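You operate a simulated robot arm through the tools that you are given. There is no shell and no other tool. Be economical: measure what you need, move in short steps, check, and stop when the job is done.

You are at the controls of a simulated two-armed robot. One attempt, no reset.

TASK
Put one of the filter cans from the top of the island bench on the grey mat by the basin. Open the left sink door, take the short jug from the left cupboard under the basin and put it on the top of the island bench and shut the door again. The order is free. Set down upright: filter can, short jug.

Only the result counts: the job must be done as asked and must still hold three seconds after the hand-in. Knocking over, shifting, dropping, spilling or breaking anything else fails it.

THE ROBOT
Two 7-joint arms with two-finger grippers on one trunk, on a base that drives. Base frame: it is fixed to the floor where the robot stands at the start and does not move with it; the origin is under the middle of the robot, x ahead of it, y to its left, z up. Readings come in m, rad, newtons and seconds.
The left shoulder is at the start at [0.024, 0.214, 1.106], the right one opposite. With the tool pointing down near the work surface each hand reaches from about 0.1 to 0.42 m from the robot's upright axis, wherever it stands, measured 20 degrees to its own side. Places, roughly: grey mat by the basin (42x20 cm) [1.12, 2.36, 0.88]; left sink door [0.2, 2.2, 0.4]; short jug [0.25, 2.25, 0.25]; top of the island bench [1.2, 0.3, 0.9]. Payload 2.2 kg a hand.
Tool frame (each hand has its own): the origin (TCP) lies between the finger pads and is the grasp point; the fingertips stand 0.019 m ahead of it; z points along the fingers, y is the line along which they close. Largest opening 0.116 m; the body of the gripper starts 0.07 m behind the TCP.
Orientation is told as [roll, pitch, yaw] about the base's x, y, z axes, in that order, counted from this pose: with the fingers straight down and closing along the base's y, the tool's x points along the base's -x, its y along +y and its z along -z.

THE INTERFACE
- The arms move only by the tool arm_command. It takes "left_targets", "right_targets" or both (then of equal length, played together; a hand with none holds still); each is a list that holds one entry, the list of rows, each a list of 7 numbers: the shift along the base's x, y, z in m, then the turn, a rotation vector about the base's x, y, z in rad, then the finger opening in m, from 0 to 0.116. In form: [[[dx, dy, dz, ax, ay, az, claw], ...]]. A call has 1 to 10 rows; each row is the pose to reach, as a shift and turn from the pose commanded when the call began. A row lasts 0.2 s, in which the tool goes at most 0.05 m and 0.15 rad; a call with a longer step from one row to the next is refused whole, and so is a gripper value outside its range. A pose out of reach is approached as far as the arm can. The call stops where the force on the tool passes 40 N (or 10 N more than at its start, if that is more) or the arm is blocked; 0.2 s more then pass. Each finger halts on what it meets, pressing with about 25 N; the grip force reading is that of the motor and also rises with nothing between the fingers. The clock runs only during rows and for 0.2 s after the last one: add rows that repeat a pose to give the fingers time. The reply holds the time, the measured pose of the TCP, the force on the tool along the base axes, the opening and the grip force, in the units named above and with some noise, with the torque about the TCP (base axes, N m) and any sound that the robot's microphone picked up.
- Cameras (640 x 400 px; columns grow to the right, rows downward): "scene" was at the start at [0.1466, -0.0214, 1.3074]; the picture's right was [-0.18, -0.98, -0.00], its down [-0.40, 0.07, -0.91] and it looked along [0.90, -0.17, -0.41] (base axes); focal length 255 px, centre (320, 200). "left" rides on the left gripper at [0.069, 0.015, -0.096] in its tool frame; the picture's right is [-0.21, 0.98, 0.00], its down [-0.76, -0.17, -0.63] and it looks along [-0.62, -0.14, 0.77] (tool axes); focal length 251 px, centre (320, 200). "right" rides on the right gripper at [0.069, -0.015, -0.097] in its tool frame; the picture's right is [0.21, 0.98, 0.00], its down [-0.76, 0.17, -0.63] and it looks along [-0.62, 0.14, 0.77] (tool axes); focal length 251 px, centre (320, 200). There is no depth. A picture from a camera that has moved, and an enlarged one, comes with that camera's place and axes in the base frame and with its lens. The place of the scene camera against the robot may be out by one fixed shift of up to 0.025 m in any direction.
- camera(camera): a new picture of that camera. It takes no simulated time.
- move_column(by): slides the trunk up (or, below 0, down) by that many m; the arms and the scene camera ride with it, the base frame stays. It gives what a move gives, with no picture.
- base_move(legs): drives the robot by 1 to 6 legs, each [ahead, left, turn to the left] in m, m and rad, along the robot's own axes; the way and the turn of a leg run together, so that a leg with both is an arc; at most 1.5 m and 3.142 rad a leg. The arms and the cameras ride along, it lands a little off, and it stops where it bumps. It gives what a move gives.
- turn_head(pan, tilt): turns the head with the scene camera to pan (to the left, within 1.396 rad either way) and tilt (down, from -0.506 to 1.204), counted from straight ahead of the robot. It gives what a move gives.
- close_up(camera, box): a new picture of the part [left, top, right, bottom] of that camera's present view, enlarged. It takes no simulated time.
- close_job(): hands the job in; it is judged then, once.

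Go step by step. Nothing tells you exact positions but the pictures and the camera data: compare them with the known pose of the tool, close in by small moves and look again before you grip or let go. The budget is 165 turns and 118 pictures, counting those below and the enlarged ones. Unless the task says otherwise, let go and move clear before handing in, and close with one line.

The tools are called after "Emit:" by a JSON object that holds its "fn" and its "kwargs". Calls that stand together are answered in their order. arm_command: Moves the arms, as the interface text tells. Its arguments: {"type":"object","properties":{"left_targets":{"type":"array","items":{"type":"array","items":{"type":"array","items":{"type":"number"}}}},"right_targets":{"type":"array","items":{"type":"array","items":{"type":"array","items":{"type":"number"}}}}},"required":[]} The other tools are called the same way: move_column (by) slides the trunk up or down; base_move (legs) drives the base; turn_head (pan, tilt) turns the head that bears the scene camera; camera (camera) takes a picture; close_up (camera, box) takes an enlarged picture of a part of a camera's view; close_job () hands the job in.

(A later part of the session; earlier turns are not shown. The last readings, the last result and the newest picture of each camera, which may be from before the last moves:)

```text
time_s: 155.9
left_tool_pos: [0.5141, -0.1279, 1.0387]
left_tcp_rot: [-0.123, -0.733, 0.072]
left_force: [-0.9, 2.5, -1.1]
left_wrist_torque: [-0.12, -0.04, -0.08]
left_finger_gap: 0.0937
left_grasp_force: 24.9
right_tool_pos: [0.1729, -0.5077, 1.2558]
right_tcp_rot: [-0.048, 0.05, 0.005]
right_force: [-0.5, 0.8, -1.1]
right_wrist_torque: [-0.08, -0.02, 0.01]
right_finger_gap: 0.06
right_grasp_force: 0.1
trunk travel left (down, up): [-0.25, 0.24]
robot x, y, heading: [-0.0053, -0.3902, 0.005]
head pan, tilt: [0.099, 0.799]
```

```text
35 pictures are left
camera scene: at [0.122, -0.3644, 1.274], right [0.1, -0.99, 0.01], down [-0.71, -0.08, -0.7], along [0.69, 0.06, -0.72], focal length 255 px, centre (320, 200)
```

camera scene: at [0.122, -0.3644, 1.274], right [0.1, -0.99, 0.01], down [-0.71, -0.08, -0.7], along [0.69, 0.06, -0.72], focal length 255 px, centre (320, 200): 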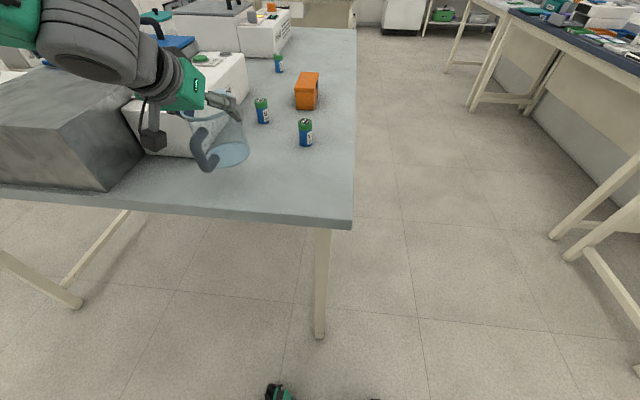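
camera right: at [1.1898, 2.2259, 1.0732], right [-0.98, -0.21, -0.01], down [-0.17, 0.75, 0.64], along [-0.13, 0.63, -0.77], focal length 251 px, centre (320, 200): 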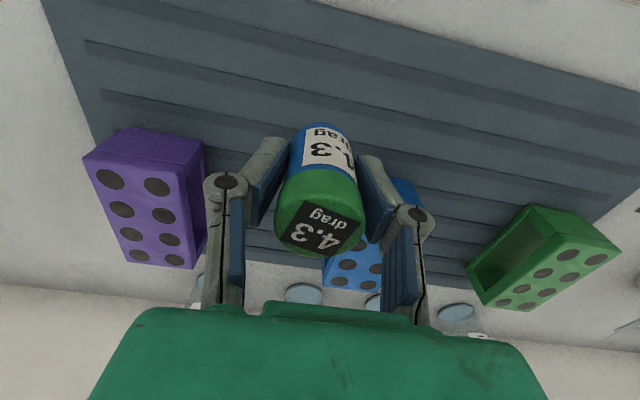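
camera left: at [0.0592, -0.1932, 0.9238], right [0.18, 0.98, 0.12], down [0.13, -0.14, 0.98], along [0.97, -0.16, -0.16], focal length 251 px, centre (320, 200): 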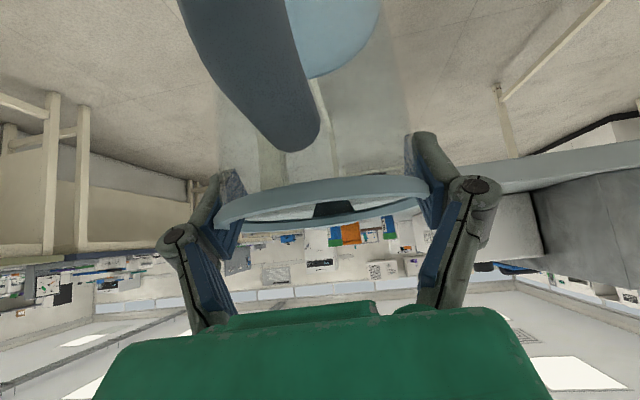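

The sway persists, so I'll back off again, drop the trunk to the bottom where it was steady, and let it settle there.

Emit:
{"fn": "base_move", "kwargs": {"legs": [[-0.28, 0, 0]]}}

Emit:
{"fn": "move_column", "kwargs": {"by": -0.25}}

Emit:
{"fn": "turn_head", "kwargs": {"pan": 0.3, "tilt": 0.8}}

Emit:
{"fn": "turn_head", "kwargs": {"pan": 0.1, "tilt": 0.8}}

Emit:
{"fn": "turn_head", "kwargs": {"pan": 0.3, "tilt": 0.8}}

```text
time_s: 157.9
left_tool_pos: [0.2389, -0.1287, 1.033]
left_tcp_rot: [-0.121, -0.725, 0.064]
left_force: [0.3, 1.4, -2.1]
left_wrist_torque: [-0.11, -0.04, -0.11]
left_finger_gap: 0.0937
left_grasp_force: 25.4
right_tool_pos: [-0.1006, -0.5075, 1.2498]
right_tcp_rot: [-0.054, 0.075, -0.006]
right_force: [0.6, 1.1, -1.5]
right_wrist_torque: [-0.08, 0.06, 0.03]
right_finger_gap: 0.06
right_grasp_force: 0.1
trunk travel left (down, up): [-0.25, 0.24]
robot x, y, heading: [-0.294, -0.3898, 0.001]
head pan, tilt: [0.099, 0.799]
```

```text
time_s: 160.5
left_tool_pos: [0.2297, -0.1826, 0.802]
left_tcp_rot: [-0.053, -0.737, 0.016]
left_force: [-0.9, -0.6, -0.2]
left_wrist_torque: [0.06, -0.04, 0.04]
left_finger_gap: 0.0936
left_grasp_force: 25.3
right_tool_pos: [-0.1094, -0.571, 0.9931]
right_tcp_rot: [-0.005, 0.076, -0.003]
right_force: [-0.4, -0.3, 0.1]
right_wrist_torque: [0.02, -0.06, 0.02]
right_finger_gap: 0.06
right_grasp_force: 0.1
trunk travel left (down, up): [0.0, 0.49]
robot x, y, heading: [-0.2927, -0.3859, -0.002]
head pan, tilt: [0.099, 0.799]
```

```text
time_s: 161.2
left_tool_pos: [0.2317, -0.1714, 0.7992]
left_tcp_rot: [-0.068, -0.735, 0.029]
left_force: [0.3, 0.1, -0.5]
left_wrist_torque: [0.0, -0.04, 0.0]
left_finger_gap: 0.0939
left_grasp_force: 24.7
right_tool_pos: [-0.1076, -0.5564, 0.9947]
right_tcp_rot: [-0.017, 0.075, -0.005]
right_force: [0.4, 0.4, -0.1]
right_wrist_torque: [0.01, 0.03, -0.02]
right_finger_gap: 0.0599
right_grasp_force: 0.0
trunk travel left (down, up): [0.0, 0.49]
robot x, y, heading: [-0.2921, -0.3866, -0.002]
head pan, tilt: [0.3, 0.799]
```

```text
time_s: 161.9
left_tool_pos: [0.2309, -0.1621, 0.7954]
left_tcp_rot: [-0.08, -0.734, 0.037]
left_force: [0.1, 1.6, -2.0]
left_wrist_torque: [-0.05, -0.07, -0.02]
left_finger_gap: 0.0938
left_grasp_force: 24.5
right_tool_pos: [-0.1091, -0.5469, 0.9962]
right_tcp_rot: [-0.025, 0.075, -0.002]
right_force: [-0.8, 0.6, -0.4]
right_wrist_torque: [-0.03, -0.02, -0.01]
right_finger_gap: 0.06
right_grasp_force: 0.1
trunk travel left (down, up): [0.0, 0.49]
robot x, y, heading: [-0.2929, -0.3806, -0.0]
head pan, tilt: [0.099, 0.799]
```

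```text
time_s: 162.7
left_tool_pos: [0.2312, -0.1548, 0.7955]
left_tcp_rot: [-0.089, -0.732, 0.046]
left_force: [0.8, 1.1, -1.0]
left_wrist_torque: [-0.1, -0.04, -0.1]
left_finger_gap: 0.0938
left_grasp_force: 24.9
right_tool_pos: [-0.1091, -0.5391, 0.9974]
right_tcp_rot: [-0.03, 0.073, -0.002]
right_force: [-0.8, 1.0, -0.1]
right_wrist_torque: [-0.1, 0.0, 0.03]
right_finger_gap: 0.0603
right_grasp_force: 0.0
trunk travel left (down, up): [0.0, 0.49]
robot x, y, heading: [-0.2948, -0.3808, -0.005]
head pan, tilt: [0.3, 0.799]
```

Emit:
{"fn": "turn_head", "kwargs": {"pan": 0.25, "tilt": 0.8}}

Emit:
{"fn": "turn_head", "kwargs": {"pan": -1.0, "tilt": 0.8}}

Emit:
{"fn": "turn_head", "kwargs": {"pan": 0.3, "tilt": 0.8}}

Emit:
{"fn": "turn_head", "kwargs": {"pan": 0.25, "tilt": 0.8}}

Emit:
{"fn": "turn_head", "kwargs": {"pan": 0.3, "tilt": 0.8}}

```text
time_s: 163.3
left_tool_pos: [0.231, -0.1465, 0.793]
left_tcp_rot: [-0.099, -0.733, 0.053]
left_force: [-0.1, 3.5, -2.2]
left_wrist_torque: [-0.1, -0.06, -0.11]
left_finger_gap: 0.0937
left_grasp_force: 25.3
right_tool_pos: [-0.1093, -0.5296, 0.9987]
right_tcp_rot: [-0.04, 0.069, -0.003]
right_force: [-0.5, 1.0, -0.1]
right_wrist_torque: [-0.12, -0.03, 0.04]
right_finger_gap: 0.0601
right_grasp_force: 0.0
trunk travel left (down, up): [0.0, 0.49]
robot x, y, heading: [-0.2926, -0.3797, -0.005]
head pan, tilt: [0.25, 0.799]
```

```text
time_s: 164.7
left_tool_pos: [0.2312, -0.1621, 0.7967]
left_tcp_rot: [-0.079, -0.733, 0.036]
left_force: [0.7, 2.1, -0.7]
left_wrist_torque: [-0.06, -0.03, -0.05]
left_finger_gap: 0.0939
left_grasp_force: 24.9
right_tool_pos: [-0.1075, -0.5507, 0.9989]
right_tcp_rot: [-0.017, 0.066, -0.006]
right_force: [27.2, -50.3, 7.5]
right_wrist_torque: [7.26, 3.35, 1.17]
right_finger_gap: 0.0601
right_grasp_force: 0.1
trunk travel left (down, up): [0.0, 0.49]
robot x, y, heading: [-0.2958, -0.3851, -0.001]
head pan, tilt: [-1.0, 0.799]
```

```text
time_s: 166.2
left_tool_pos: [0.2313, -0.1738, 0.7997]
left_tcp_rot: [-0.064, -0.734, 0.026]
left_force: [-0.4, -0.5, -0.4]
left_wrist_torque: [-0.02, -0.04, 0.03]
left_finger_gap: 0.0937
left_grasp_force: 25.3
right_tool_pos: [-0.1118, -0.5621, 0.9947]
right_tcp_rot: [-0.013, 0.07, -0.001]
right_force: [-0.2, 0.6, -0.2]
right_wrist_torque: [0.0, -0.02, -0.01]
right_finger_gap: 0.0599
right_grasp_force: 0.1
trunk travel left (down, up): [0.0, 0.49]
robot x, y, heading: [-0.2942, -0.3888, 0.001]
head pan, tilt: [0.3, 0.799]
```

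```text
time_s: 166.8
left_tool_pos: [0.2316, -0.1878, 0.8019]
left_tcp_rot: [-0.046, -0.736, 0.015]
left_force: [-0.2, -1.8, -0.7]
left_wrist_torque: [0.08, -0.02, 0.09]
left_finger_gap: 0.0939
left_grasp_force: 24.6
right_tool_pos: [-0.1103, -0.5765, 0.9941]
right_tcp_rot: [0.001, 0.071, -0.004]
right_force: [0.2, -0.8, -1.2]
right_wrist_torque: [0.1, 0.0, -0.03]
right_finger_gap: 0.06
right_grasp_force: 0.3
trunk travel left (down, up): [0.0, 0.49]
robot x, y, heading: [-0.2957, -0.3962, -0.005]
head pan, tilt: [0.25, 0.799]
```

```text
time_s: 167.5
left_tool_pos: [0.2306, -0.1829, 0.7998]
left_tcp_rot: [-0.052, -0.735, 0.016]
left_force: [-0.2, -1.2, -1.4]
left_wrist_torque: [0.07, -0.02, 0.03]
left_finger_gap: 0.0939
left_grasp_force: 24.9
right_tool_pos: [-0.1093, -0.5711, 0.9947]
right_tcp_rot: [-0.003, 0.073, -0.003]
right_force: [0.1, -1.1, 0.0]
right_wrist_torque: [0.04, 0.0, -0.03]
right_finger_gap: 0.0599
right_grasp_force: 0.1
trunk travel left (down, up): [0.0, 0.49]
robot x, y, heading: [-0.2959, -0.3906, 0.0]
head pan, tilt: [0.3, 0.799]
```

Turning the head far right struck the right hand, which is folded in very close to the head. That may be feeding the sway, so I'll put the right arm back to its open starting posture.

Emit:
{"fn": "arm_command", "kwargs": {"right_targets": [[[0.03, -0.02, 0, 0, 0, 0, 0.06], [0.06, -0.04, 0, 0, 0, 0, 0.06], [0.09, -0.06, 0, 0, 0, 0, 0.06], [0.12, -0.08, 0, 0, 0, 0, 0.06], [0.15, -0.1, 0, 0, 0, 0, 0.06], [0.18, -0.12, 0, 0, 0, 0, 0.06], [0.21, -0.14, 0, 0, 0, 0, 0.06], [0.24, -0.16, 0, 0, 0, 0, 0.06], [0.265, -0.17, 0, 0, 0, 0, 0.06]]]}}

Emit:
{"fn": "turn_head", "kwargs": {"pan": 0.25, "tilt": 0.8}}

Emit:
{"fn": "turn_head", "kwargs": {"pan": 0.3, "tilt": 0.8}}

Emit:
{"fn": "turn_head", "kwargs": {"pan": 0.1, "tilt": 0.8}}

Emit:
{"fn": "turn_head", "kwargs": {"pan": 0.3, "tilt": 0.8}}

```text
time_s: 169.5
left_tool_pos: [0.2319, -0.1686, 0.7984]
left_tcp_rot: [-0.07, -0.732, 0.03]
left_force: [0.3, 0.2, -1.8]
left_wrist_torque: [-0.03, -0.05, 0.0]
left_finger_gap: 0.0936
left_grasp_force: 25.3
right_tool_pos: [0.1564, -0.7254, 0.9959]
right_tcp_rot: [-0.017, 0.067, -0.002]
right_force: [0.2, 1.0, -0.2]
right_wrist_torque: [-0.02, 0.02, 0.03]
right_finger_gap: 0.0598
right_grasp_force: 0.0
trunk travel left (down, up): [0.0, 0.49]
robot x, y, heading: [-0.2931, -0.3863, -0.001]
head pan, tilt: [0.3, 0.799]
```

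```text
time_s: 170.1
left_tool_pos: [0.2313, -0.1748, 0.7991]
left_tcp_rot: [-0.064, -0.735, 0.022]
left_force: [0.0, -0.1, -0.6]
left_wrist_torque: [0.03, -0.02, -0.01]
left_finger_gap: 0.0938
left_grasp_force: 25.1
right_tool_pos: [0.1555, -0.7325, 0.996]
right_tcp_rot: [-0.011, 0.067, -0.004]
right_force: [0.1, -0.4, 0.3]
right_wrist_torque: [0.03, 0.01, 0.05]
right_finger_gap: 0.0597
right_grasp_force: 0.1
trunk travel left (down, up): [0.0, 0.49]
robot x, y, heading: [-0.2926, -0.3863, 0.0]
head pan, tilt: [0.25, 0.799]
```

```text
time_s: 170.7
left_tool_pos: [0.2323, -0.1752, 0.7992]
left_tcp_rot: [-0.064, -0.733, 0.025]
left_force: [0.6, 0.3, -1.4]
left_wrist_torque: [0.02, -0.02, 0.0]
left_finger_gap: 0.0937
left_grasp_force: 25.2
right_tool_pos: [0.1552, -0.7328, 0.995]
right_tcp_rot: [-0.01, 0.068, -0.004]
right_force: [0.5, -0.4, 0.7]
right_wrist_torque: [0.04, 0.02, -0.01]
right_finger_gap: 0.0599
right_grasp_force: 0.1
trunk travel left (down, up): [0.0, 0.49]
robot x, y, heading: [-0.295, -0.3893, 0.004]
head pan, tilt: [0.3, 0.799]
```

```text
time_s: 171.4
left_tool_pos: [0.2323, -0.1742, 0.7992]
left_tcp_rot: [-0.065, -0.733, 0.025]
left_force: [0.4, 0.0, -0.3]
left_wrist_torque: [0.04, -0.02, 0.02]
left_finger_gap: 0.0937
left_grasp_force: 25.0
right_tool_pos: [0.1564, -0.7307, 0.9954]
right_tcp_rot: [-0.012, 0.066, -0.004]
right_force: [1.0, -0.2, 0.6]
right_wrist_torque: [-0.02, 0.01, -0.02]
right_finger_gap: 0.06
right_grasp_force: 0.1
trunk travel left (down, up): [0.0, 0.49]
robot x, y, heading: [-0.2978, -0.3886, -0.002]
head pan, tilt: [0.099, 0.799]
```

```text
time_s: 172.2
left_tool_pos: [0.2319, -0.1744, 0.7979]
left_tcp_rot: [-0.064, -0.735, 0.027]
left_force: [-0.2, 0.0, -1.5]
left_wrist_torque: [0.04, -0.04, 0.01]
left_finger_gap: 0.0939
left_grasp_force: 24.2
right_tool_pos: [0.1547, -0.7313, 0.9963]
right_tcp_rot: [-0.014, 0.065, -0.003]
right_force: [0.3, 0.5, -0.3]
right_wrist_torque: [-0.03, -0.01, -0.01]
right_finger_gap: 0.0602
right_grasp_force: 0.1
trunk travel left (down, up): [0.0, 0.49]
robot x, y, heading: [-0.2935, -0.3881, -0.001]
head pan, tilt: [0.3, 0.799]
```

That cured it and the robot is now perfectly still. I'll raise the trunk again, straighten the jug's small tilt and check.

Emit:
{"fn": "move_column", "kwargs": {"by": 0.25}}

Emit:
{"fn": "arm_command", "kwargs": {"left_targets": [[[0, 0, 0, 0.025, 0.01, 0.008, 0.06], [0, 0, 0, 0.0475, 0.02, 0.017, 0.06], [0, 0, 0, 0.0475, 0.02, 0.017, 0.06]]]}}

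Emit:
{"fn": "turn_head", "kwargs": {"pan": 0.15, "tilt": 0.8}}

Emit:
{"fn": "camera", "kwargs": {"camera": "scene"}}

```text
time_s: 174.8
left_tool_pos: [0.2313, -0.1731, 1.0491]
left_tcp_rot: [-0.064, -0.734, 0.025]
left_force: [0.3, -0.3, -1.0]
left_wrist_torque: [0.03, -0.06, -0.03]
left_finger_gap: 0.0934
left_grasp_force: 24.7
right_tool_pos: [0.1563, -0.73, 1.2443]
right_tcp_rot: [-0.013, 0.068, -0.003]
right_force: [0.5, -0.2, 1.2]
right_wrist_torque: [0.02, -0.01, 0.0]
right_finger_gap: 0.06
right_grasp_force: 0.1
trunk travel left (down, up): [-0.25, 0.24]
robot x, y, heading: [-0.2917, -0.3836, 0.001]
head pan, tilt: [0.3, 0.799]
```

```text
time_s: 175.6
left_tool_pos: [0.2311, -0.174, 1.049]
left_tcp_rot: [0.001, -0.716, 0.0]
left_force: [0.8, 0.2, -1.6]
left_wrist_torque: [0.02, -0.06, 0.03]
left_finger_gap: 0.0936
left_grasp_force: 24.5
right_tool_pos: [0.1557, -0.7319, 1.2462]
right_tcp_rot: [-0.012, 0.065, -0.002]
right_force: [0.2, -0.8, 0.3]
right_wrist_torque: [-0.01, 0.0, -0.02]
right_finger_gap: 0.0599
right_grasp_force: 0.1
trunk travel left (down, up): [-0.25, 0.24]
robot x, y, heading: [-0.2928, -0.3873, -0.003]
head pan, tilt: [0.3, 0.799]
```

```text
time_s: 176.3
left_tool_pos: [0.2323, -0.1748, 1.0494]
left_tcp_rot: [0.0, -0.717, -0.001]
left_force: [0.5, -0.5, -2.0]
left_wrist_torque: [0.01, -0.03, 0.0]
left_finger_gap: 0.0933
left_grasp_force: 24.8
right_tool_pos: [0.1552, -0.7323, 1.246]
right_tcp_rot: [-0.011, 0.066, -0.004]
right_force: [-0.8, 0.3, -0.3]
right_wrist_torque: [0.0, -0.02, -0.03]
right_finger_gap: 0.0596
right_grasp_force: 0.0
trunk travel left (down, up): [-0.25, 0.24]
robot x, y, heading: [-0.294, -0.3855, -0.001]
head pan, tilt: [0.15, 0.799]
```

```text
34 pictures are left
camera scene: at [-0.1584, -0.3781, 1.2737], right [0.15, -0.99, 0.0], down [-0.71, -0.11, -0.69], along [0.69, 0.1, -0.72], focal length 255 px, centre (320, 200)
```

scene: 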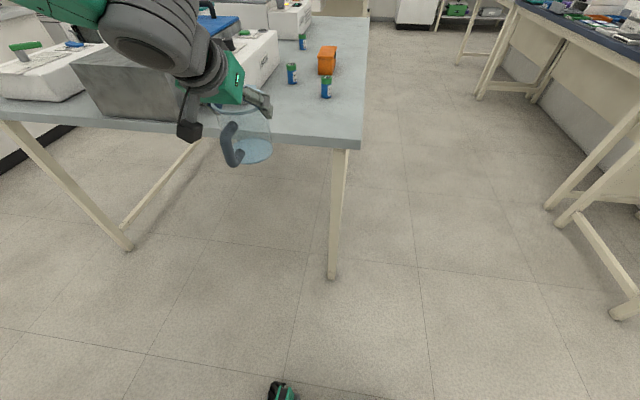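

Everything is steady and level now. I'll shift 4 cm right and drive in over the spot.

Emit:
{"fn": "base_move", "kwargs": {"legs": [[0, -0.045, 0], [0.295, 0, 0]]}}

Emit:
{"fn": "camera", "kwargs": {"camera": "scene"}}

Emit:
{"fn": "camera", "kwargs": {"camera": "left"}}

```text
time_s: 178.8
left_tool_pos: [0.5248, -0.2286, 1.0508]
left_tcp_rot: [0.008, -0.714, -0.006]
left_force: [0.8, -0.9, -1.6]
left_wrist_torque: [0.03, -0.02, 0.05]
left_finger_gap: 0.0936
left_grasp_force: 25.1
right_tool_pos: [0.4478, -0.7849, 1.2419]
right_tcp_rot: [-0.005, 0.069, -0.004]
right_force: [-0.1, -0.1, -0.1]
right_wrist_torque: [0.02, 0.0, 0.02]
right_finger_gap: 0.0599
right_grasp_force: 0.1
trunk travel left (down, up): [-0.25, 0.24]
robot x, y, heading: [-0.0044, -0.4334, 0.001]
head pan, tilt: [0.15, 0.799]
```

```text
33 pictures are left
camera scene: at [0.1341, -0.4534, 1.2736], right [0.14, -0.99, -0.02], down [-0.71, -0.09, -0.7], along [0.69, 0.12, -0.72], focal length 255 px, centre (320, 200)
```

scene: 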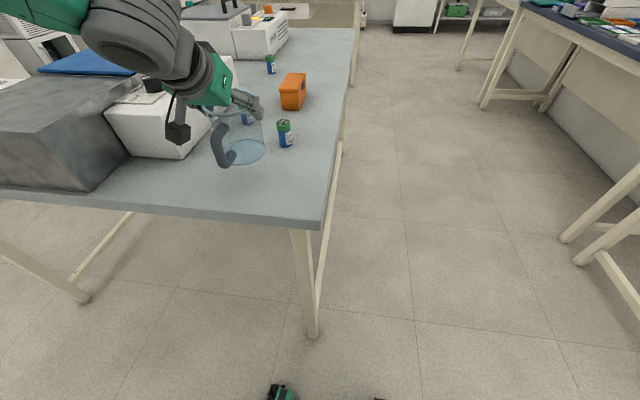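

```text
32 pictures are left
camera left: at [0.4091, -0.2132, 1.077], right [0.16, 0.98, 0.15], down [0.16, -0.17, 0.97], along [0.97, -0.14, -0.18], focal length 251 px, centre (320, 200)
```

left: 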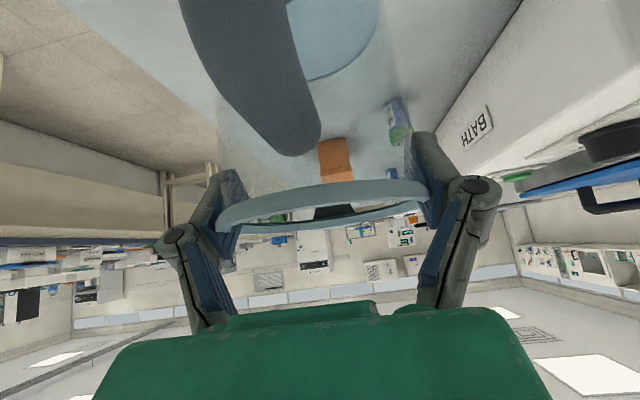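

Emit:
{"fn": "arm_command", "kwargs": {"left_targets": [[[0, 0.004, -0.015, 0, 0, 0, 0.06], [0, 0.008, -0.03, 0, 0, 0, 0.06], [0, 0.012, -0.045, 0, 0, 0, 0.06], [0, 0.012, -0.06, 0, 0, 0, 0.06], [0, 0.012, -0.06, 0, 0, 0, 0.06], [0, 0.012, -0.06, 0, 0, 0, 0.06]]]}}

Emit:
{"fn": "close_up", "kwargs": {"camera": "scene", "box": [90, 60, 340, 220]}}

```text
time_s: 180.4
left_tool_pos: [0.5197, -0.2517, 0.9979]
left_tcp_rot: [0.04, -0.721, -0.042]
left_force: [0.4, -2.3, -0.1]
left_wrist_torque: [0.16, 0.03, 0.1]
left_finger_gap: 0.0936
left_grasp_force: 24.5
right_tool_pos: [0.4422, -0.8283, 1.2375]
right_tcp_rot: [0.023, 0.066, -0.011]
right_force: [-0.5, -2.9, -0.6]
right_wrist_torque: [0.26, -0.02, -0.01]
right_finger_gap: 0.0599
right_grasp_force: 0.0
trunk travel left (down, up): [-0.25, 0.24]
robot x, y, heading: [-0.0021, -0.4481, -0.007]
head pan, tilt: [0.15, 0.799]
stopped in row 6 (left hand): the arm was blocked; the commanded pose is now the measured one
```

```text
2.50 times, centred on (215, 140) of scene
camera zoom: at [0.1348, -0.4799, 1.2732], right [0.14, -0.99, -0.04], down [-0.71, -0.08, -0.7], along [0.69, 0.12, -0.72], focal length 637 px, centre (582, 350)
```

zoom: 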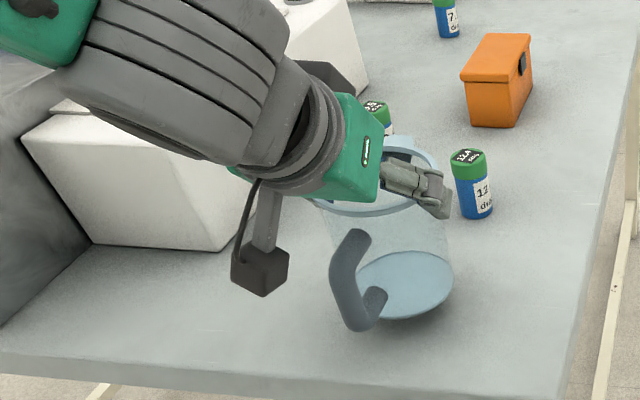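

The sideways drive set off the sway again, and arm commands seem to feed it. I'll let it die out with small head moves only.

Emit:
{"fn": "turn_head", "kwargs": {"pan": 0.2, "tilt": 0.8}}

Emit:
{"fn": "turn_head", "kwargs": {"pan": 0.15, "tilt": 0.8}}

Emit:
{"fn": "turn_head", "kwargs": {"pan": 0.2, "tilt": 0.85}}

Emit:
{"fn": "turn_head", "kwargs": {"pan": 0.15, "tilt": 0.8}}

Emit:
{"fn": "turn_head", "kwargs": {"pan": 0.2, "tilt": 0.8}}

```text
time_s: 181.0
left_tool_pos: [0.5199, -0.2281, 0.994]
left_tcp_rot: [0.013, -0.722, -0.016]
left_force: [0.1, -1.4, -0.5]
left_wrist_torque: [0.02, -0.04, 0.05]
left_finger_gap: 0.0937
left_grasp_force: 25.1
right_tool_pos: [0.4432, -0.8001, 1.2436]
right_tcp_rot: [0.0, 0.065, -0.005]
right_force: [0.8, -0.9, -0.3]
right_wrist_torque: [0.07, 0.05, -0.06]
right_finger_gap: 0.0602
right_grasp_force: 0.0
trunk travel left (down, up): [-0.25, 0.24]
robot x, y, heading: [-0.002, -0.4423, -0.004]
head pan, tilt: [0.201, 0.799]
```

```text
time_s: 181.6
left_tool_pos: [0.5191, -0.1737, 0.984]
left_tcp_rot: [-0.046, -0.72, 0.029]
left_force: [1.2, 2.4, -2.3]
left_wrist_torque: [-0.19, -0.12, -0.13]
left_finger_gap: 0.0936
left_grasp_force: 25.3
right_tool_pos: [0.4422, -0.7339, 1.2585]
right_tcp_rot: [-0.046, 0.064, -0.005]
right_force: [-0.2, 2.2, 0.3]
right_wrist_torque: [-0.21, -0.01, 0.05]
right_finger_gap: 0.06
right_grasp_force: 0.0
trunk travel left (down, up): [-0.25, 0.24]
robot x, y, heading: [0.0003, -0.4321, -0.002]
head pan, tilt: [0.15, 0.799]
```

```text
time_s: 182.3
left_tool_pos: [0.5191, -0.2104, 0.9903]
left_tcp_rot: [-0.005, -0.72, -0.001]
left_force: [-0.1, -0.4, -1.6]
left_wrist_torque: [0.01, 0.02, -0.01]
left_finger_gap: 0.0936
left_grasp_force: 24.9
right_tool_pos: [0.4407, -0.779, 1.2505]
right_tcp_rot: [-0.014, 0.062, -0.005]
right_force: [-0.6, -0.2, 1.1]
right_wrist_torque: [0.0, 0.0, -0.01]
right_finger_gap: 0.0601
right_grasp_force: 0.1
trunk travel left (down, up): [-0.25, 0.24]
robot x, y, heading: [0.0009, -0.44, 0.0]
head pan, tilt: [0.201, 0.85]
```

```text
time_s: 182.9
left_tool_pos: [0.5197, -0.2615, 0.9998]
left_tcp_rot: [0.045, -0.721, -0.04]
left_force: [-0.2, -1.9, -0.5]
left_wrist_torque: [0.11, -0.01, 0.13]
left_finger_gap: 0.0935
left_grasp_force: 25.2
right_tool_pos: [0.441, -0.8386, 1.236]
right_tcp_rot: [0.028, 0.063, -0.009]
right_force: [-0.6, -1.0, -0.4]
right_wrist_torque: [0.15, 0.01, 0.0]
right_finger_gap: 0.0602
right_grasp_force: 0.1
trunk travel left (down, up): [-0.25, 0.24]
robot x, y, heading: [0.0016, -0.4495, -0.003]
head pan, tilt: [0.15, 0.799]
```

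```text
time_s: 183.5
left_tool_pos: [0.5195, -0.2104, 0.9902]
left_tcp_rot: [-0.005, -0.721, 0.001]
left_force: [-0.7, 0.6, -0.7]
left_wrist_torque: [-0.03, -0.04, -0.01]
left_finger_gap: 0.0934
left_grasp_force: 25.5
right_tool_pos: [0.4416, -0.7789, 1.2486]
right_tcp_rot: [-0.014, 0.065, -0.007]
right_force: [-0.7, 0.1, 0.3]
right_wrist_torque: [0.01, 0.03, 0.0]
right_finger_gap: 0.0598
right_grasp_force: 0.1
trunk travel left (down, up): [-0.25, 0.24]
robot x, y, heading: [-0.0012, -0.4404, -0.004]
head pan, tilt: [0.201, 0.799]
```

The sway doesn't damp at this trunk height but did at the bottom. I'll back off, lower the trunk, raise the jug with the arm instead and come in again, then lower with the trunk.

Emit:
{"fn": "base_move", "kwargs": {"legs": [[-0.3, 0, 0]]}}

Emit:
{"fn": "move_column", "kwargs": {"by": -0.18}}

Emit:
{"fn": "arm_command", "kwargs": {"left_targets": [[[0, 0, 0.025, 0, 0, 0, 0.06], [0, 0, 0.05, 0, 0, 0, 0.06], [0, 0, 0.08, 0, 0, 0, 0.06], [0, 0, 0.11, 0, 0, 0, 0.06], [0, 0, 0.14, 0, 0, 0, 0.06], [0, 0, 0.17, 0, 0, 0, 0.06], [0, 0, 0.2, 0, 0, 0, 0.06], [0, 0, 0.23, 0, 0, 0, 0.06], [0, 0, 0.25, 0, 0, 0, 0.06]]]}}

Emit:
{"fn": "move_column", "kwargs": {"by": -0.07}}

Emit:
{"fn": "turn_head", "kwargs": {"pan": 0.15, "tilt": 0.8}}

Emit:
{"fn": "turn_head", "kwargs": {"pan": 0.6, "tilt": 0.8}}

Emit:
{"fn": "turn_head", "kwargs": {"pan": 0.15, "tilt": 0.8}}

```text
time_s: 185.6
left_tool_pos: [0.2194, -0.2524, 0.9968]
left_tcp_rot: [0.041, -0.72, -0.029]
left_force: [0.5, -2.3, -0.5]
left_wrist_torque: [0.1, 0.04, 0.11]
left_finger_gap: 0.0935
left_grasp_force: 25.1
right_tool_pos: [0.1458, -0.8296, 1.2351]
right_tcp_rot: [0.024, 0.064, -0.001]
right_force: [0.4, -1.9, -0.7]
right_wrist_torque: [0.22, 0.04, -0.02]
right_finger_gap: 0.06
right_grasp_force: 0.1
trunk travel left (down, up): [-0.25, 0.24]
robot x, y, heading: [-0.3035, -0.4505, 0.008]
head pan, tilt: [0.201, 0.799]
```

```text
time_s: 187.6
left_tool_pos: [0.2148, -0.181, 0.8056]
left_tcp_rot: [-0.054, -0.724, 0.038]
left_force: [-0.9, 3.0, -1.1]
left_wrist_torque: [-0.16, -0.02, -0.14]
left_finger_gap: 0.0938
left_grasp_force: 24.4
right_tool_pos: [0.1395, -0.7408, 1.0819]
right_tcp_rot: [-0.049, 0.06, -0.003]
right_force: [-0.1, 2.0, 1.2]
right_wrist_torque: [-0.24, 0.01, 0.01]
right_finger_gap: 0.06
right_grasp_force: 0.1
trunk travel left (down, up): [-0.07, 0.42]
robot x, y, heading: [-0.3027, -0.44, 0.006]
head pan, tilt: [0.201, 0.799]
```

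```text
time_s: 189.8
left_tool_pos: [0.2119, -0.2028, 1.0585]
left_tcp_rot: [-0.031, -0.727, 0.015]
left_force: [-0.1, 2.0, -0.8]
left_wrist_torque: [-0.09, -0.04, -0.13]
left_finger_gap: 0.0938
left_grasp_force: 25.2
right_tool_pos: [0.1377, -0.7704, 1.0775]
right_tcp_rot: [-0.032, 0.057, -0.006]
right_force: [0.0, 1.7, 1.7]
right_wrist_torque: [-0.12, -0.01, 0.01]
right_finger_gap: 0.0599
right_grasp_force: 0.0
trunk travel left (down, up): [-0.07, 0.42]
robot x, y, heading: [-0.3026, -0.4521, 0.005]
head pan, tilt: [0.201, 0.799]
stopped in row 9 (left hand): the arm was blocked; the commanded pose is now the measured one
```

```text
time_s: 190.8
left_tool_pos: [0.2135, -0.2157, 0.9921]
left_tcp_rot: [-0.018, -0.727, 0.006]
left_force: [0.0, 1.1, -0.8]
left_wrist_torque: [-0.06, -0.02, -0.03]
left_finger_gap: 0.0937
left_grasp_force: 24.7
right_tool_pos: [0.1389, -0.7834, 1.006]
right_tcp_rot: [-0.022, 0.059, -0.009]
right_force: [0.2, 0.2, 0.1]
right_wrist_torque: [-0.02, 0.01, -0.01]
right_finger_gap: 0.06
right_grasp_force: 0.0
trunk travel left (down, up): [0.0, 0.49]
robot x, y, heading: [-0.2982, -0.4585, 0.004]
head pan, tilt: [0.201, 0.799]
```

```text
time_s: 191.5
left_tool_pos: [0.2127, -0.1936, 0.9882]
left_tcp_rot: [-0.042, -0.726, 0.025]
left_force: [-0.1, 1.7, -2.0]
left_wrist_torque: [-0.12, -0.01, -0.07]
left_finger_gap: 0.0936
left_grasp_force: 25.2
right_tool_pos: [0.1377, -0.76, 1.0107]
right_tcp_rot: [-0.039, 0.057, -0.004]
right_force: [-0.1, 1.3, 0.8]
right_wrist_torque: [-0.13, 0.0, 0.04]
right_finger_gap: 0.0602
right_grasp_force: 0.1
trunk travel left (down, up): [0.0, 0.49]
robot x, y, heading: [-0.3052, -0.4512, 0.004]
head pan, tilt: [0.15, 0.799]
```

```text
time_s: 192.4
left_tool_pos: [0.2135, -0.2105, 0.991]
left_tcp_rot: [-0.022, -0.728, 0.009]
left_force: [-0.6, 0.6, -0.6]
left_wrist_torque: [-0.05, 0.0, -0.07]
left_finger_gap: 0.0936
left_grasp_force: 25.2
right_tool_pos: [0.1374, -0.7791, 1.0063]
right_tcp_rot: [-0.026, 0.059, -0.006]
right_force: [0.0, 1.3, 0.1]
right_wrist_torque: [-0.06, 0.01, -0.01]
right_finger_gap: 0.0599
right_grasp_force: 0.0
trunk travel left (down, up): [0.0, 0.49]
robot x, y, heading: [-0.3009, -0.4575, 0.007]
head pan, tilt: [0.6, 0.799]
```

```text
time_s: 193.3
left_tool_pos: [0.2125, -0.2345, 0.9948]
left_tcp_rot: [0.003, -0.729, -0.011]
left_force: [0.2, -1.0, -0.3]
left_wrist_torque: [0.05, -0.04, 0.06]
left_finger_gap: 0.0939
left_grasp_force: 25.5
right_tool_pos: [0.138, -0.802, 0.9999]
right_tcp_rot: [-0.005, 0.059, -0.009]
right_force: [0.4, -0.5, -0.3]
right_wrist_torque: [0.1, -0.01, -0.02]
right_finger_gap: 0.0603
right_grasp_force: 0.0
trunk travel left (down, up): [0.0, 0.49]
robot x, y, heading: [-0.3043, -0.4606, 0.009]
head pan, tilt: [0.15, 0.799]
```

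Emit:
{"fn": "turn_head", "kwargs": {"pan": 0.6, "tilt": 0.8}}

Emit:
{"fn": "turn_head", "kwargs": {"pan": 0.15, "tilt": 0.8}}

Emit:
{"fn": "turn_head", "kwargs": {"pan": 0.5, "tilt": 0.8}}

Emit:
{"fn": "turn_head", "kwargs": {"pan": 0.15, "tilt": 0.8}}

Emit:
{"fn": "turn_head", "kwargs": {"pan": 0.4, "tilt": 0.8}}

Emit:
{"fn": "turn_head", "kwargs": {"pan": 0.15, "tilt": 0.8}}

```text
time_s: 194.2
left_tool_pos: [0.2138, -0.242, 0.9959]
left_tcp_rot: [0.012, -0.729, -0.015]
left_force: [0.0, -1.3, -0.9]
left_wrist_torque: [0.03, -0.08, 0.02]
left_finger_gap: 0.0936
left_grasp_force: 25.3
right_tool_pos: [0.1394, -0.8092, 0.9987]
right_tcp_rot: [0.0, 0.059, -0.008]
right_force: [-0.4, -0.9, 0.2]
right_wrist_torque: [0.07, 0.02, 0.02]
right_finger_gap: 0.0599
right_grasp_force: 0.0
trunk travel left (down, up): [0.0, 0.49]
robot x, y, heading: [-0.3018, -0.4623, -0.0]
head pan, tilt: [0.6, 0.799]
```

```text
time_s: 195.1
left_tool_pos: [0.2133, -0.2324, 0.9949]
left_tcp_rot: [0.002, -0.726, -0.008]
left_force: [0.3, -1.2, -0.6]
left_wrist_torque: [0.04, -0.02, 0.06]
left_finger_gap: 0.0939
left_grasp_force: 25.3
right_tool_pos: [0.1372, -0.8009, 1.001]
right_tcp_rot: [-0.005, 0.06, -0.01]
right_force: [0.0, -0.2, -0.1]
right_wrist_torque: [0.07, 0.01, -0.01]
right_finger_gap: 0.0599
right_grasp_force: 0.0
trunk travel left (down, up): [0.0, 0.49]
robot x, y, heading: [-0.3022, -0.4598, 0.005]
head pan, tilt: [0.15, 0.799]
```

```text
time_s: 195.9
left_tool_pos: [0.2145, -0.2258, 0.9936]
left_tcp_rot: [-0.005, -0.726, -0.003]
left_force: [0.4, 0.0, -2.0]
left_wrist_torque: [0.0, -0.03, 0.0]
left_finger_gap: 0.0936
left_grasp_force: 25.3
right_tool_pos: [0.1378, -0.7929, 1.0037]
right_tcp_rot: [-0.01, 0.059, -0.01]
right_force: [0.9, -0.1, 0.7]
right_wrist_torque: [0.03, 0.0, -0.03]
right_finger_gap: 0.0599
right_grasp_force: 0.0
trunk travel left (down, up): [0.0, 0.49]
robot x, y, heading: [-0.3022, -0.4538, 0.005]
head pan, tilt: [0.499, 0.799]
```

```text
time_s: 196.7
left_tool_pos: [0.2135, -0.2202, 0.9925]
left_tcp_rot: [-0.014, -0.726, 0.0]
left_force: [-0.1, -0.5, -1.8]
left_wrist_torque: [-0.03, -0.03, 0.02]
left_finger_gap: 0.0934
left_grasp_force: 25.3
right_tool_pos: [0.1376, -0.788, 1.0028]
right_tcp_rot: [-0.016, 0.058, -0.007]
right_force: [-0.6, 0.1, 0.5]
right_wrist_torque: [-0.02, -0.03, 0.0]
right_finger_gap: 0.0601
right_grasp_force: 0.1
trunk travel left (down, up): [0.0, 0.49]
robot x, y, heading: [-0.3011, -0.4556, 0.006]
head pan, tilt: [0.15, 0.799]
```

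```text
time_s: 197.5
left_tool_pos: [0.2139, -0.222, 0.9918]
left_tcp_rot: [-0.01, -0.725, 0.0]
left_force: [-0.3, 1.1, -1.0]
left_wrist_torque: [0.01, -0.04, 0.02]
left_finger_gap: 0.0937
left_grasp_force: 25.5
right_tool_pos: [0.138, -0.7912, 1.0037]
right_tcp_rot: [-0.015, 0.061, -0.007]
right_force: [0.5, -0.9, -0.2]
right_wrist_torque: [-0.01, -0.01, 0.01]
right_finger_gap: 0.0597
right_grasp_force: 0.0
trunk travel left (down, up): [0.0, 0.49]
robot x, y, heading: [-0.3006, -0.4588, 0.008]
head pan, tilt: [0.4, 0.799]
```

```text
time_s: 198.3
left_tool_pos: [0.2127, -0.2237, 0.9926]
left_tcp_rot: [-0.008, -0.728, -0.002]
left_force: [-0.4, 0.3, -1.4]
left_wrist_torque: [0.02, -0.04, -0.01]
left_finger_gap: 0.0935
left_grasp_force: 24.5
right_tool_pos: [0.1381, -0.7918, 1.0023]
right_tcp_rot: [-0.015, 0.061, -0.009]
right_force: [-0.7, -0.3, 0.2]
right_wrist_torque: [0.02, -0.02, 0.04]
right_finger_gap: 0.06
right_grasp_force: 0.0
trunk travel left (down, up): [0.0, 0.49]
robot x, y, heading: [-0.2995, -0.4562, 0.006]
head pan, tilt: [0.15, 0.799]
```

It's settled, level and steady. I'll pre-lower the arm slightly, raise the trunk 8 cm for clearance, then drive straight in.

Emit:
{"fn": "arm_command", "kwargs": {"left_targets": [[[0, 0, -0.012, 0, 0, 0, 0.06], [0, 0, -0.025, 0, 0, 0, 0.06]]]}}

Emit:
{"fn": "move_column", "kwargs": {"by": 0.08}}

Emit:
{"fn": "base_move", "kwargs": {"legs": [[0.31, 0, 0]]}}

Emit:
{"fn": "turn_head", "kwargs": {"pan": 0.25, "tilt": 0.8}}

Emit:
{"fn": "turn_head", "kwargs": {"pan": 0.15, "tilt": 0.8}}

Emit:
{"fn": "camera", "kwargs": {"camera": "scene"}}

```text
time_s: 198.9
left_tool_pos: [0.2142, -0.2254, 0.969]
left_tcp_rot: [-0.008, -0.726, -0.002]
left_force: [-0.7, 0.0, -1.4]
left_wrist_torque: [0.02, -0.05, 0.0]
left_finger_gap: 0.0935
left_grasp_force: 25.3
right_tool_pos: [0.1379, -0.7947, 1.0024]
right_tcp_rot: [-0.013, 0.059, -0.008]
right_force: [0.2, -0.4, 0.1]
right_wrist_torque: [0.07, 0.03, -0.02]
right_finger_gap: 0.0601
right_grasp_force: 0.1
trunk travel left (down, up): [0.0, 0.49]
robot x, y, heading: [-0.3024, -0.4601, 0.005]
head pan, tilt: [0.15, 0.799]
```

```text
time_s: 200.0
left_tool_pos: [0.2138, -0.2223, 1.0474]
left_tcp_rot: [-0.01, -0.727, 0.0]
left_force: [0.0, -0.6, 0.0]
left_wrist_torque: [-0.03, -0.06, -0.01]
left_finger_gap: 0.094
left_grasp_force: 25.2
right_tool_pos: [0.1379, -0.7894, 1.0837]
right_tcp_rot: [-0.017, 0.06, -0.006]
right_force: [0.6, 0.5, 0.2]
right_wrist_torque: [0.01, 0.0, -0.02]
right_finger_gap: 0.0599
right_grasp_force: 0.0
trunk travel left (down, up): [-0.08, 0.41]
robot x, y, heading: [-0.2995, -0.4577, 0.004]
head pan, tilt: [0.15, 0.799]
```

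```text
time_s: 202.1
left_tool_pos: [0.5223, -0.2235, 1.0469]
left_tcp_rot: [-0.009, -0.726, -0.001]
left_force: [-0.1, 0.0, -0.4]
left_wrist_torque: [0.0, -0.02, -0.01]
left_finger_gap: 0.0937
left_grasp_force: 24.7
right_tool_pos: [0.4461, -0.7889, 1.0828]
right_tcp_rot: [-0.015, 0.06, -0.011]
right_force: [0.4, -0.5, 0.0]
right_wrist_torque: [0.0, 0.05, 0.0]
right_finger_gap: 0.0602
right_grasp_force: 0.0
trunk travel left (down, up): [-0.08, 0.41]
robot x, y, heading: [0.008, -0.4603, -0.002]
head pan, tilt: [0.15, 0.799]
```

```text
time_s: 202.8
left_tool_pos: [0.5187, -0.2222, 1.0496]
left_tcp_rot: [-0.012, -0.731, -0.002]
left_force: [0.1, -0.6, -0.2]
left_wrist_torque: [-0.04, -0.04, 0.01]
left_finger_gap: 0.0936
left_grasp_force: 25.0
right_tool_pos: [0.4439, -0.7898, 1.0852]
right_tcp_rot: [-0.017, 0.057, -0.011]
right_force: [0.5, -0.4, 0.4]
right_wrist_torque: [0.0, 0.0, -0.01]
right_finger_gap: 0.0601
right_grasp_force: 0.0
trunk travel left (down, up): [-0.08, 0.41]
robot x, y, heading: [0.0028, -0.4574, 0.0]
head pan, tilt: [0.25, 0.799]
```

```text
time_s: 203.5
left_tool_pos: [0.5192, -0.2235, 1.0492]
left_tcp_rot: [-0.011, -0.729, -0.003]
left_force: [0.4, -0.3, -0.5]
left_wrist_torque: [0.01, -0.01, -0.03]
left_finger_gap: 0.0936
left_grasp_force: 25.1
right_tool_pos: [0.443, -0.7893, 1.084]
right_tcp_rot: [-0.016, 0.058, -0.01]
right_force: [-0.6, -0.1, 0.3]
right_wrist_torque: [-0.03, 0.01, -0.01]
right_finger_gap: 0.0599
right_grasp_force: 0.0
trunk travel left (down, up): [-0.08, 0.41]
robot x, y, heading: [0.0071, -0.4558, -0.001]
head pan, tilt: [0.15, 0.799]
```

```text
30 pictures are left
camera scene: at [0.1413, -0.4484, 1.1038], right [0.15, -0.99, 0.0], down [-0.71, -0.11, -0.69], along [0.69, 0.11, -0.72], focal length 255 px, centre (320, 200)
```

scene: 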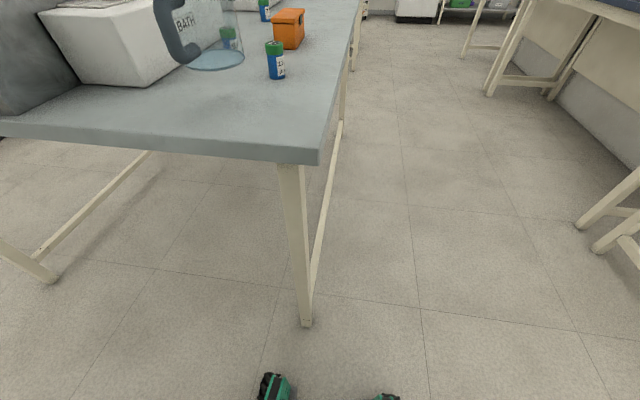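

It's steady, and the jug is over free bench. I'll lower with the trunk to about 1 cm above and look.

Emit:
{"fn": "move_column", "kwargs": {"by": -0.06}}

Emit:
{"fn": "turn_head", "kwargs": {"pan": 0.3, "tilt": 0.45}}

Emit:
{"fn": "camera", "kwargs": {"camera": "scene"}}

```text
time_s: 204.5
left_tool_pos: [0.5202, -0.2229, 0.9885]
left_tcp_rot: [-0.012, -0.729, -0.002]
left_force: [-0.6, 0.3, -0.4]
left_wrist_torque: [-0.01, -0.04, 0.0]
left_finger_gap: 0.0936
left_grasp_force: 24.6
right_tool_pos: [0.4428, -0.7907, 1.0242]
right_tcp_rot: [-0.016, 0.058, -0.013]
right_force: [-0.3, -0.4, -0.8]
right_wrist_torque: [0.02, 0.01, -0.02]
right_finger_gap: 0.06
right_grasp_force: 0.0
trunk travel left (down, up): [-0.02, 0.47]
robot x, y, heading: [0.0049, -0.4574, 0.0]
head pan, tilt: [0.15, 0.799]
```

```text
time_s: 205.3
left_tool_pos: [0.5195, -0.223, 0.9889]
left_tcp_rot: [-0.011, -0.731, -0.003]
left_force: [0.2, 0.4, -2.4]
left_wrist_torque: [0.0, -0.06, -0.04]
left_finger_gap: 0.0937
left_grasp_force: 24.6
right_tool_pos: [0.4432, -0.7895, 1.0234]
right_tcp_rot: [-0.015, 0.057, -0.01]
right_force: [0.2, 0.2, 0.5]
right_wrist_torque: [-0.01, 0.05, -0.02]
right_finger_gap: 0.06
right_grasp_force: 0.0
trunk travel left (down, up): [-0.02, 0.47]
robot x, y, heading: [0.0046, -0.4542, -0.003]
head pan, tilt: [0.3, 0.45]
```

```text
29 pictures are left
camera scene: at [0.1492, -0.4334, 1.0741], right [0.3, -0.96, 0.0], down [-0.42, -0.13, -0.9], along [0.86, 0.27, -0.44], focal length 255 px, centre (320, 200)
```

scene: 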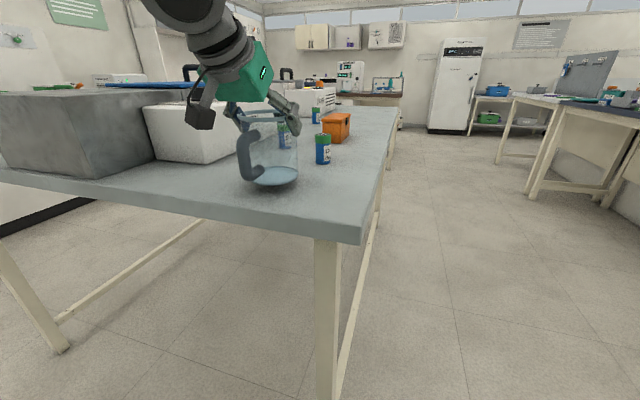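

Emit:
{"fn": "close_up", "kwargs": {"camera": "scene", "box": [190, 80, 350, 210]}}

Emit:
{"fn": "move_column", "kwargs": {"by": -0.006}}

```text
3.08 times, centred on (270, 145) of scene
camera zoom: at [0.1492, -0.4334, 1.0741], right [0.3, -0.96, 0.0], down [-0.42, -0.13, -0.9], along [0.86, 0.27, -0.44], focal length 784 px, centre (474, 369)
```

zoom: 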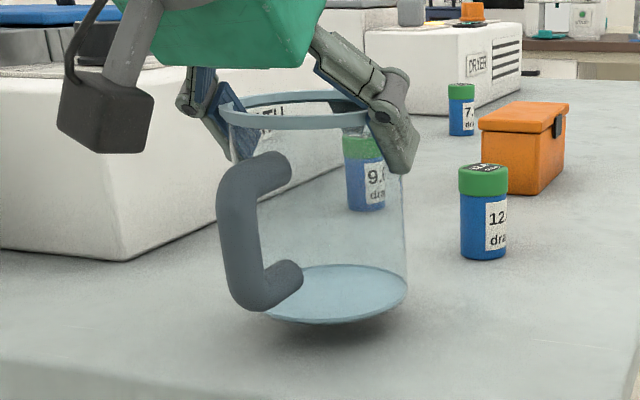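

```text
time_s: 205.8
left_tool_pos: [0.5207, -0.2222, 0.9831]
left_tcp_rot: [-0.01, -0.729, -0.002]
left_force: [-1.0, 0.0, -0.1]
left_wrist_torque: [0.01, -0.02, 0.02]
left_finger_gap: 0.0936
left_grasp_force: 25.0
right_tool_pos: [0.4433, -0.7897, 1.0183]
right_tcp_rot: [-0.015, 0.058, -0.009]
right_force: [0.4, -0.1, 0.5]
right_wrist_torque: [-0.05, 0.02, 0.0]
right_finger_gap: 0.06
right_grasp_force: 0.1
trunk travel left (down, up): [-0.014, 0.476]
robot x, y, heading: [0.0051, -0.4598, 0.0]
head pan, tilt: [0.3, 0.45]
```

The jug hangs level, just above the bench. I'll lower in small steps until it touches.

Emit:
{"fn": "move_column", "kwargs": {"by": -0.005}}

Emit:
{"fn": "move_column", "kwargs": {"by": -0.004}}

Emit:
{"fn": "close_up", "kwargs": {"camera": "scene", "box": [190, 80, 350, 210]}}

```text
time_s: 206.4
left_tool_pos: [0.5201, -0.2227, 0.9781]
left_tcp_rot: [-0.012, -0.728, -0.004]
left_force: [-0.2, 0.2, -0.7]
left_wrist_torque: [0.02, -0.06, 0.01]
left_finger_gap: 0.0935
left_grasp_force: 25.5
right_tool_pos: [0.4437, -0.7898, 1.0136]
right_tcp_rot: [-0.016, 0.058, -0.01]
right_force: [-0.1, 0.7, -0.3]
right_wrist_torque: [-0.03, 0.0, 0.0]
right_finger_gap: 0.0599
right_grasp_force: 0.1
trunk travel left (down, up): [-0.009, 0.481]
robot x, y, heading: [0.0073, -0.4573, -0.001]
head pan, tilt: [0.3, 0.45]
```

```text
time_s: 206.9
left_tool_pos: [0.5195, -0.2226, 0.9737]
left_tcp_rot: [-0.01, -0.729, -0.001]
left_force: [-1.2, -0.1, -0.7]
left_wrist_torque: [0.0, 0.03, -0.05]
left_finger_gap: 0.0938
left_grasp_force: 24.9
right_tool_pos: [0.4436, -0.7907, 1.0109]
right_tcp_rot: [-0.015, 0.058, -0.01]
right_force: [-0.2, 0.3, 0.8]
right_wrist_torque: [0.0, 0.0, -0.01]
right_finger_gap: 0.06
right_grasp_force: 0.0
trunk travel left (down, up): [-0.005, 0.485]
robot x, y, heading: [0.0035, -0.4568, 0.0]
head pan, tilt: [0.3, 0.45]
```

```text
3.08 times, centred on (270, 145) of scene
camera zoom: at [0.1492, -0.4333, 1.0592], right [0.3, -0.95, 0.0], down [-0.42, -0.13, -0.9], along [0.86, 0.27, -0.44], focal length 784 px, centre (474, 369)
```

zoom: 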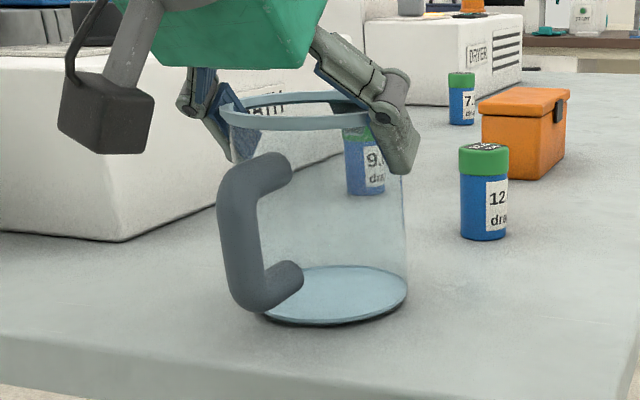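

The jug is almost touching. I'll use the arm for the last few millimetres.

Emit:
{"fn": "arm_command", "kwargs": {"left_targets": [[[0, 0, -0.003, 0, 0, 0, 0.06], [0, 0, -0.006, 0, 0, 0, 0.06]]]}}

```text
time_s: 207.5
left_tool_pos: [0.5186, -0.223, 0.9723]
left_tcp_rot: [-0.01, -0.738, -0.002]
left_force: [4.9, 3.8, 25.4]
left_wrist_torque: [0.17, 0.51, -0.24]
left_finger_gap: 0.0955
left_grasp_force: 25.0
right_tool_pos: [0.4426, -0.7908, 1.01]
right_tcp_rot: [-0.014, 0.058, -0.011]
right_force: [0.0, 0.4, -0.1]
right_wrist_torque: [0.01, 0.03, -0.01]
right_finger_gap: 0.0599
right_grasp_force: 0.1
trunk travel left (down, up): [-0.005, 0.485]
robot x, y, heading: [0.0047, -0.4597, 0.004]
head pan, tilt: [0.3, 0.45]
```

The jug is in contact with the bench. I'll ease off, open wide, raise the trunk and back away.

Emit:
{"fn": "arm_command", "kwargs": {"left_targets": [[[0, 0, 0.004, 0, 0, 0, 0.08], [0, 0, 0.004, 0, 0, 0, 0.1], [0, 0, 0.004, 0, 0, 0, 0.116], [0, 0, 0.004, 0, 0, 0, 0.116]]]}}

Emit:
{"fn": "move_column", "kwargs": {"by": 0.03}}

Emit:
{"fn": "close_up", "kwargs": {"camera": "scene", "box": [190, 80, 350, 210]}}

```text
time_s: 208.5
left_tool_pos: [0.5191, -0.2226, 0.9735]
left_tcp_rot: [-0.01, -0.727, -0.001]
left_force: [-0.8, -1.0, 0.4]
left_wrist_torque: [-0.01, 0.01, 0.0]
left_finger_gap: 0.116
left_grasp_force: 0.1
right_tool_pos: [0.4432, -0.7901, 1.0093]
right_tcp_rot: [-0.016, 0.057, -0.013]
right_force: [-0.2, -0.4, -0.5]
right_wrist_torque: [0.03, 0.06, 0.04]
right_finger_gap: 0.06
right_grasp_force: 0.1
trunk travel left (down, up): [-0.005, 0.485]
robot x, y, heading: [0.0075, -0.457, 0.001]
head pan, tilt: [0.3, 0.45]
```

```text
time_s: 209.3
left_tool_pos: [0.5201, -0.2227, 1.0024]
left_tcp_rot: [-0.011, -0.728, -0.003]
left_force: [-0.3, -0.6, -1.1]
left_wrist_torque: [0.01, -0.02, 0.01]
left_finger_gap: 0.1161
left_grasp_force: 0.0
right_tool_pos: [0.4447, -0.7899, 1.0398]
right_tcp_rot: [-0.015, 0.057, -0.009]
right_force: [1.2, 0.2, -0.7]
right_wrist_torque: [0.0, 0.0, 0.0]
right_finger_gap: 0.0601
right_grasp_force: 0.0
trunk travel left (down, up): [-0.035, 0.455]
robot x, y, heading: [0.0072, -0.4583, 0.001]
head pan, tilt: [0.3, 0.45]
```

```text
3.08 times, centred on (270, 145) of scene
camera zoom: at [0.1494, -0.4335, 1.0892], right [0.3, -0.95, 0.0], down [-0.42, -0.13, -0.9], along [0.86, 0.27, -0.44], focal length 784 px, centre (474, 369)
```

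zoom: 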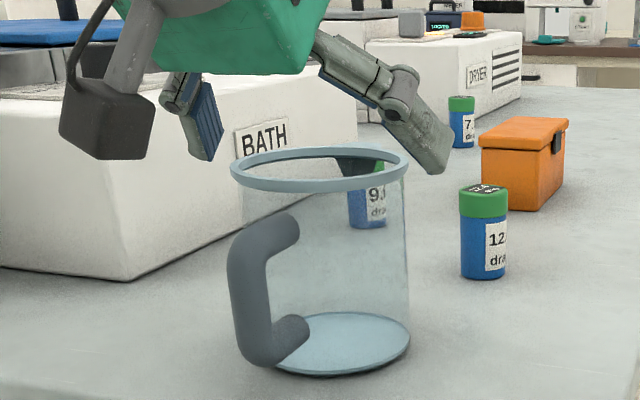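

The jug stands upright on the bench. I'll raise clear and back away.

Emit:
{"fn": "move_column", "kwargs": {"by": 0.08}}

Emit:
{"fn": "base_move", "kwargs": {"legs": [[-0.32, 0, 0]]}}

Emit:
{"fn": "turn_head", "kwargs": {"pan": 0.1, "tilt": 0.6}}

Emit:
{"fn": "camera", "kwargs": {"camera": "scene"}}

```text
time_s: 210.4
left_tool_pos: [0.5201, -0.2226, 1.081]
left_tcp_rot: [-0.012, -0.729, -0.002]
left_force: [-0.5, -0.9, -0.2]
left_wrist_torque: [0.01, 0.0, -0.02]
left_finger_gap: 0.1163
left_grasp_force: 0.1
right_tool_pos: [0.4443, -0.7899, 1.1179]
right_tcp_rot: [-0.015, 0.058, -0.011]
right_force: [-0.5, 1.0, -0.2]
right_wrist_torque: [-0.02, 0.04, -0.02]
right_finger_gap: 0.0599
right_grasp_force: 0.0
trunk travel left (down, up): [-0.115, 0.375]
robot x, y, heading: [0.0094, -0.4559, -0.002]
head pan, tilt: [0.3, 0.45]
```

```text
time_s: 212.6
left_tool_pos: [0.195, -0.2221, 1.0824]
left_tcp_rot: [-0.011, -0.728, 0.001]
left_force: [-1.4, -0.3, -0.2]
left_wrist_torque: [-0.01, 0.01, 0.01]
left_finger_gap: 0.1159
left_grasp_force: 0.0
right_tool_pos: [0.1213, -0.7887, 1.1206]
right_tcp_rot: [-0.014, 0.056, -0.006]
right_force: [-0.3, 0.4, 0.3]
right_wrist_torque: [0.01, 0.01, 0.0]
right_finger_gap: 0.0598
right_grasp_force: 0.1
trunk travel left (down, up): [-0.115, 0.375]
robot x, y, heading: [-0.3185, -0.4609, 0.007]
head pan, tilt: [0.3, 0.45]
```

```text
time_s: 213.3
left_tool_pos: [0.1943, -0.2233, 1.0837]
left_tcp_rot: [-0.011, -0.732, 0.001]
left_force: [-0.4, 0.5, -0.3]
left_wrist_torque: [0.0, -0.01, -0.02]
left_finger_gap: 0.1158
left_grasp_force: 0.0
right_tool_pos: [0.1191, -0.7898, 1.1215]
right_tcp_rot: [-0.015, 0.054, -0.007]
right_force: [-0.2, -0.1, 0.6]
right_wrist_torque: [-0.01, -0.01, 0.01]
right_finger_gap: 0.0599
right_grasp_force: 0.0
trunk travel left (down, up): [-0.115, 0.375]
robot x, y, heading: [-0.314, -0.4564, 0.003]
head pan, tilt: [0.099, 0.6]
```

```text
25 pictures are left
camera scene: at [-0.1735, -0.4521, 1.1557], right [0.1, -0.99, 0.0], down [-0.56, -0.06, -0.82], along [0.82, 0.09, -0.57], focal length 255 px, centre (320, 200)
```

scene: 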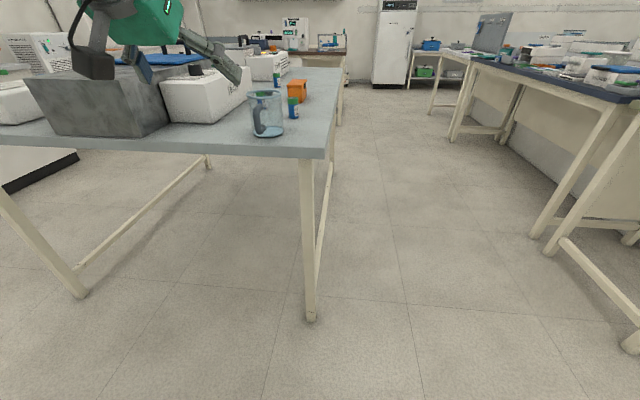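

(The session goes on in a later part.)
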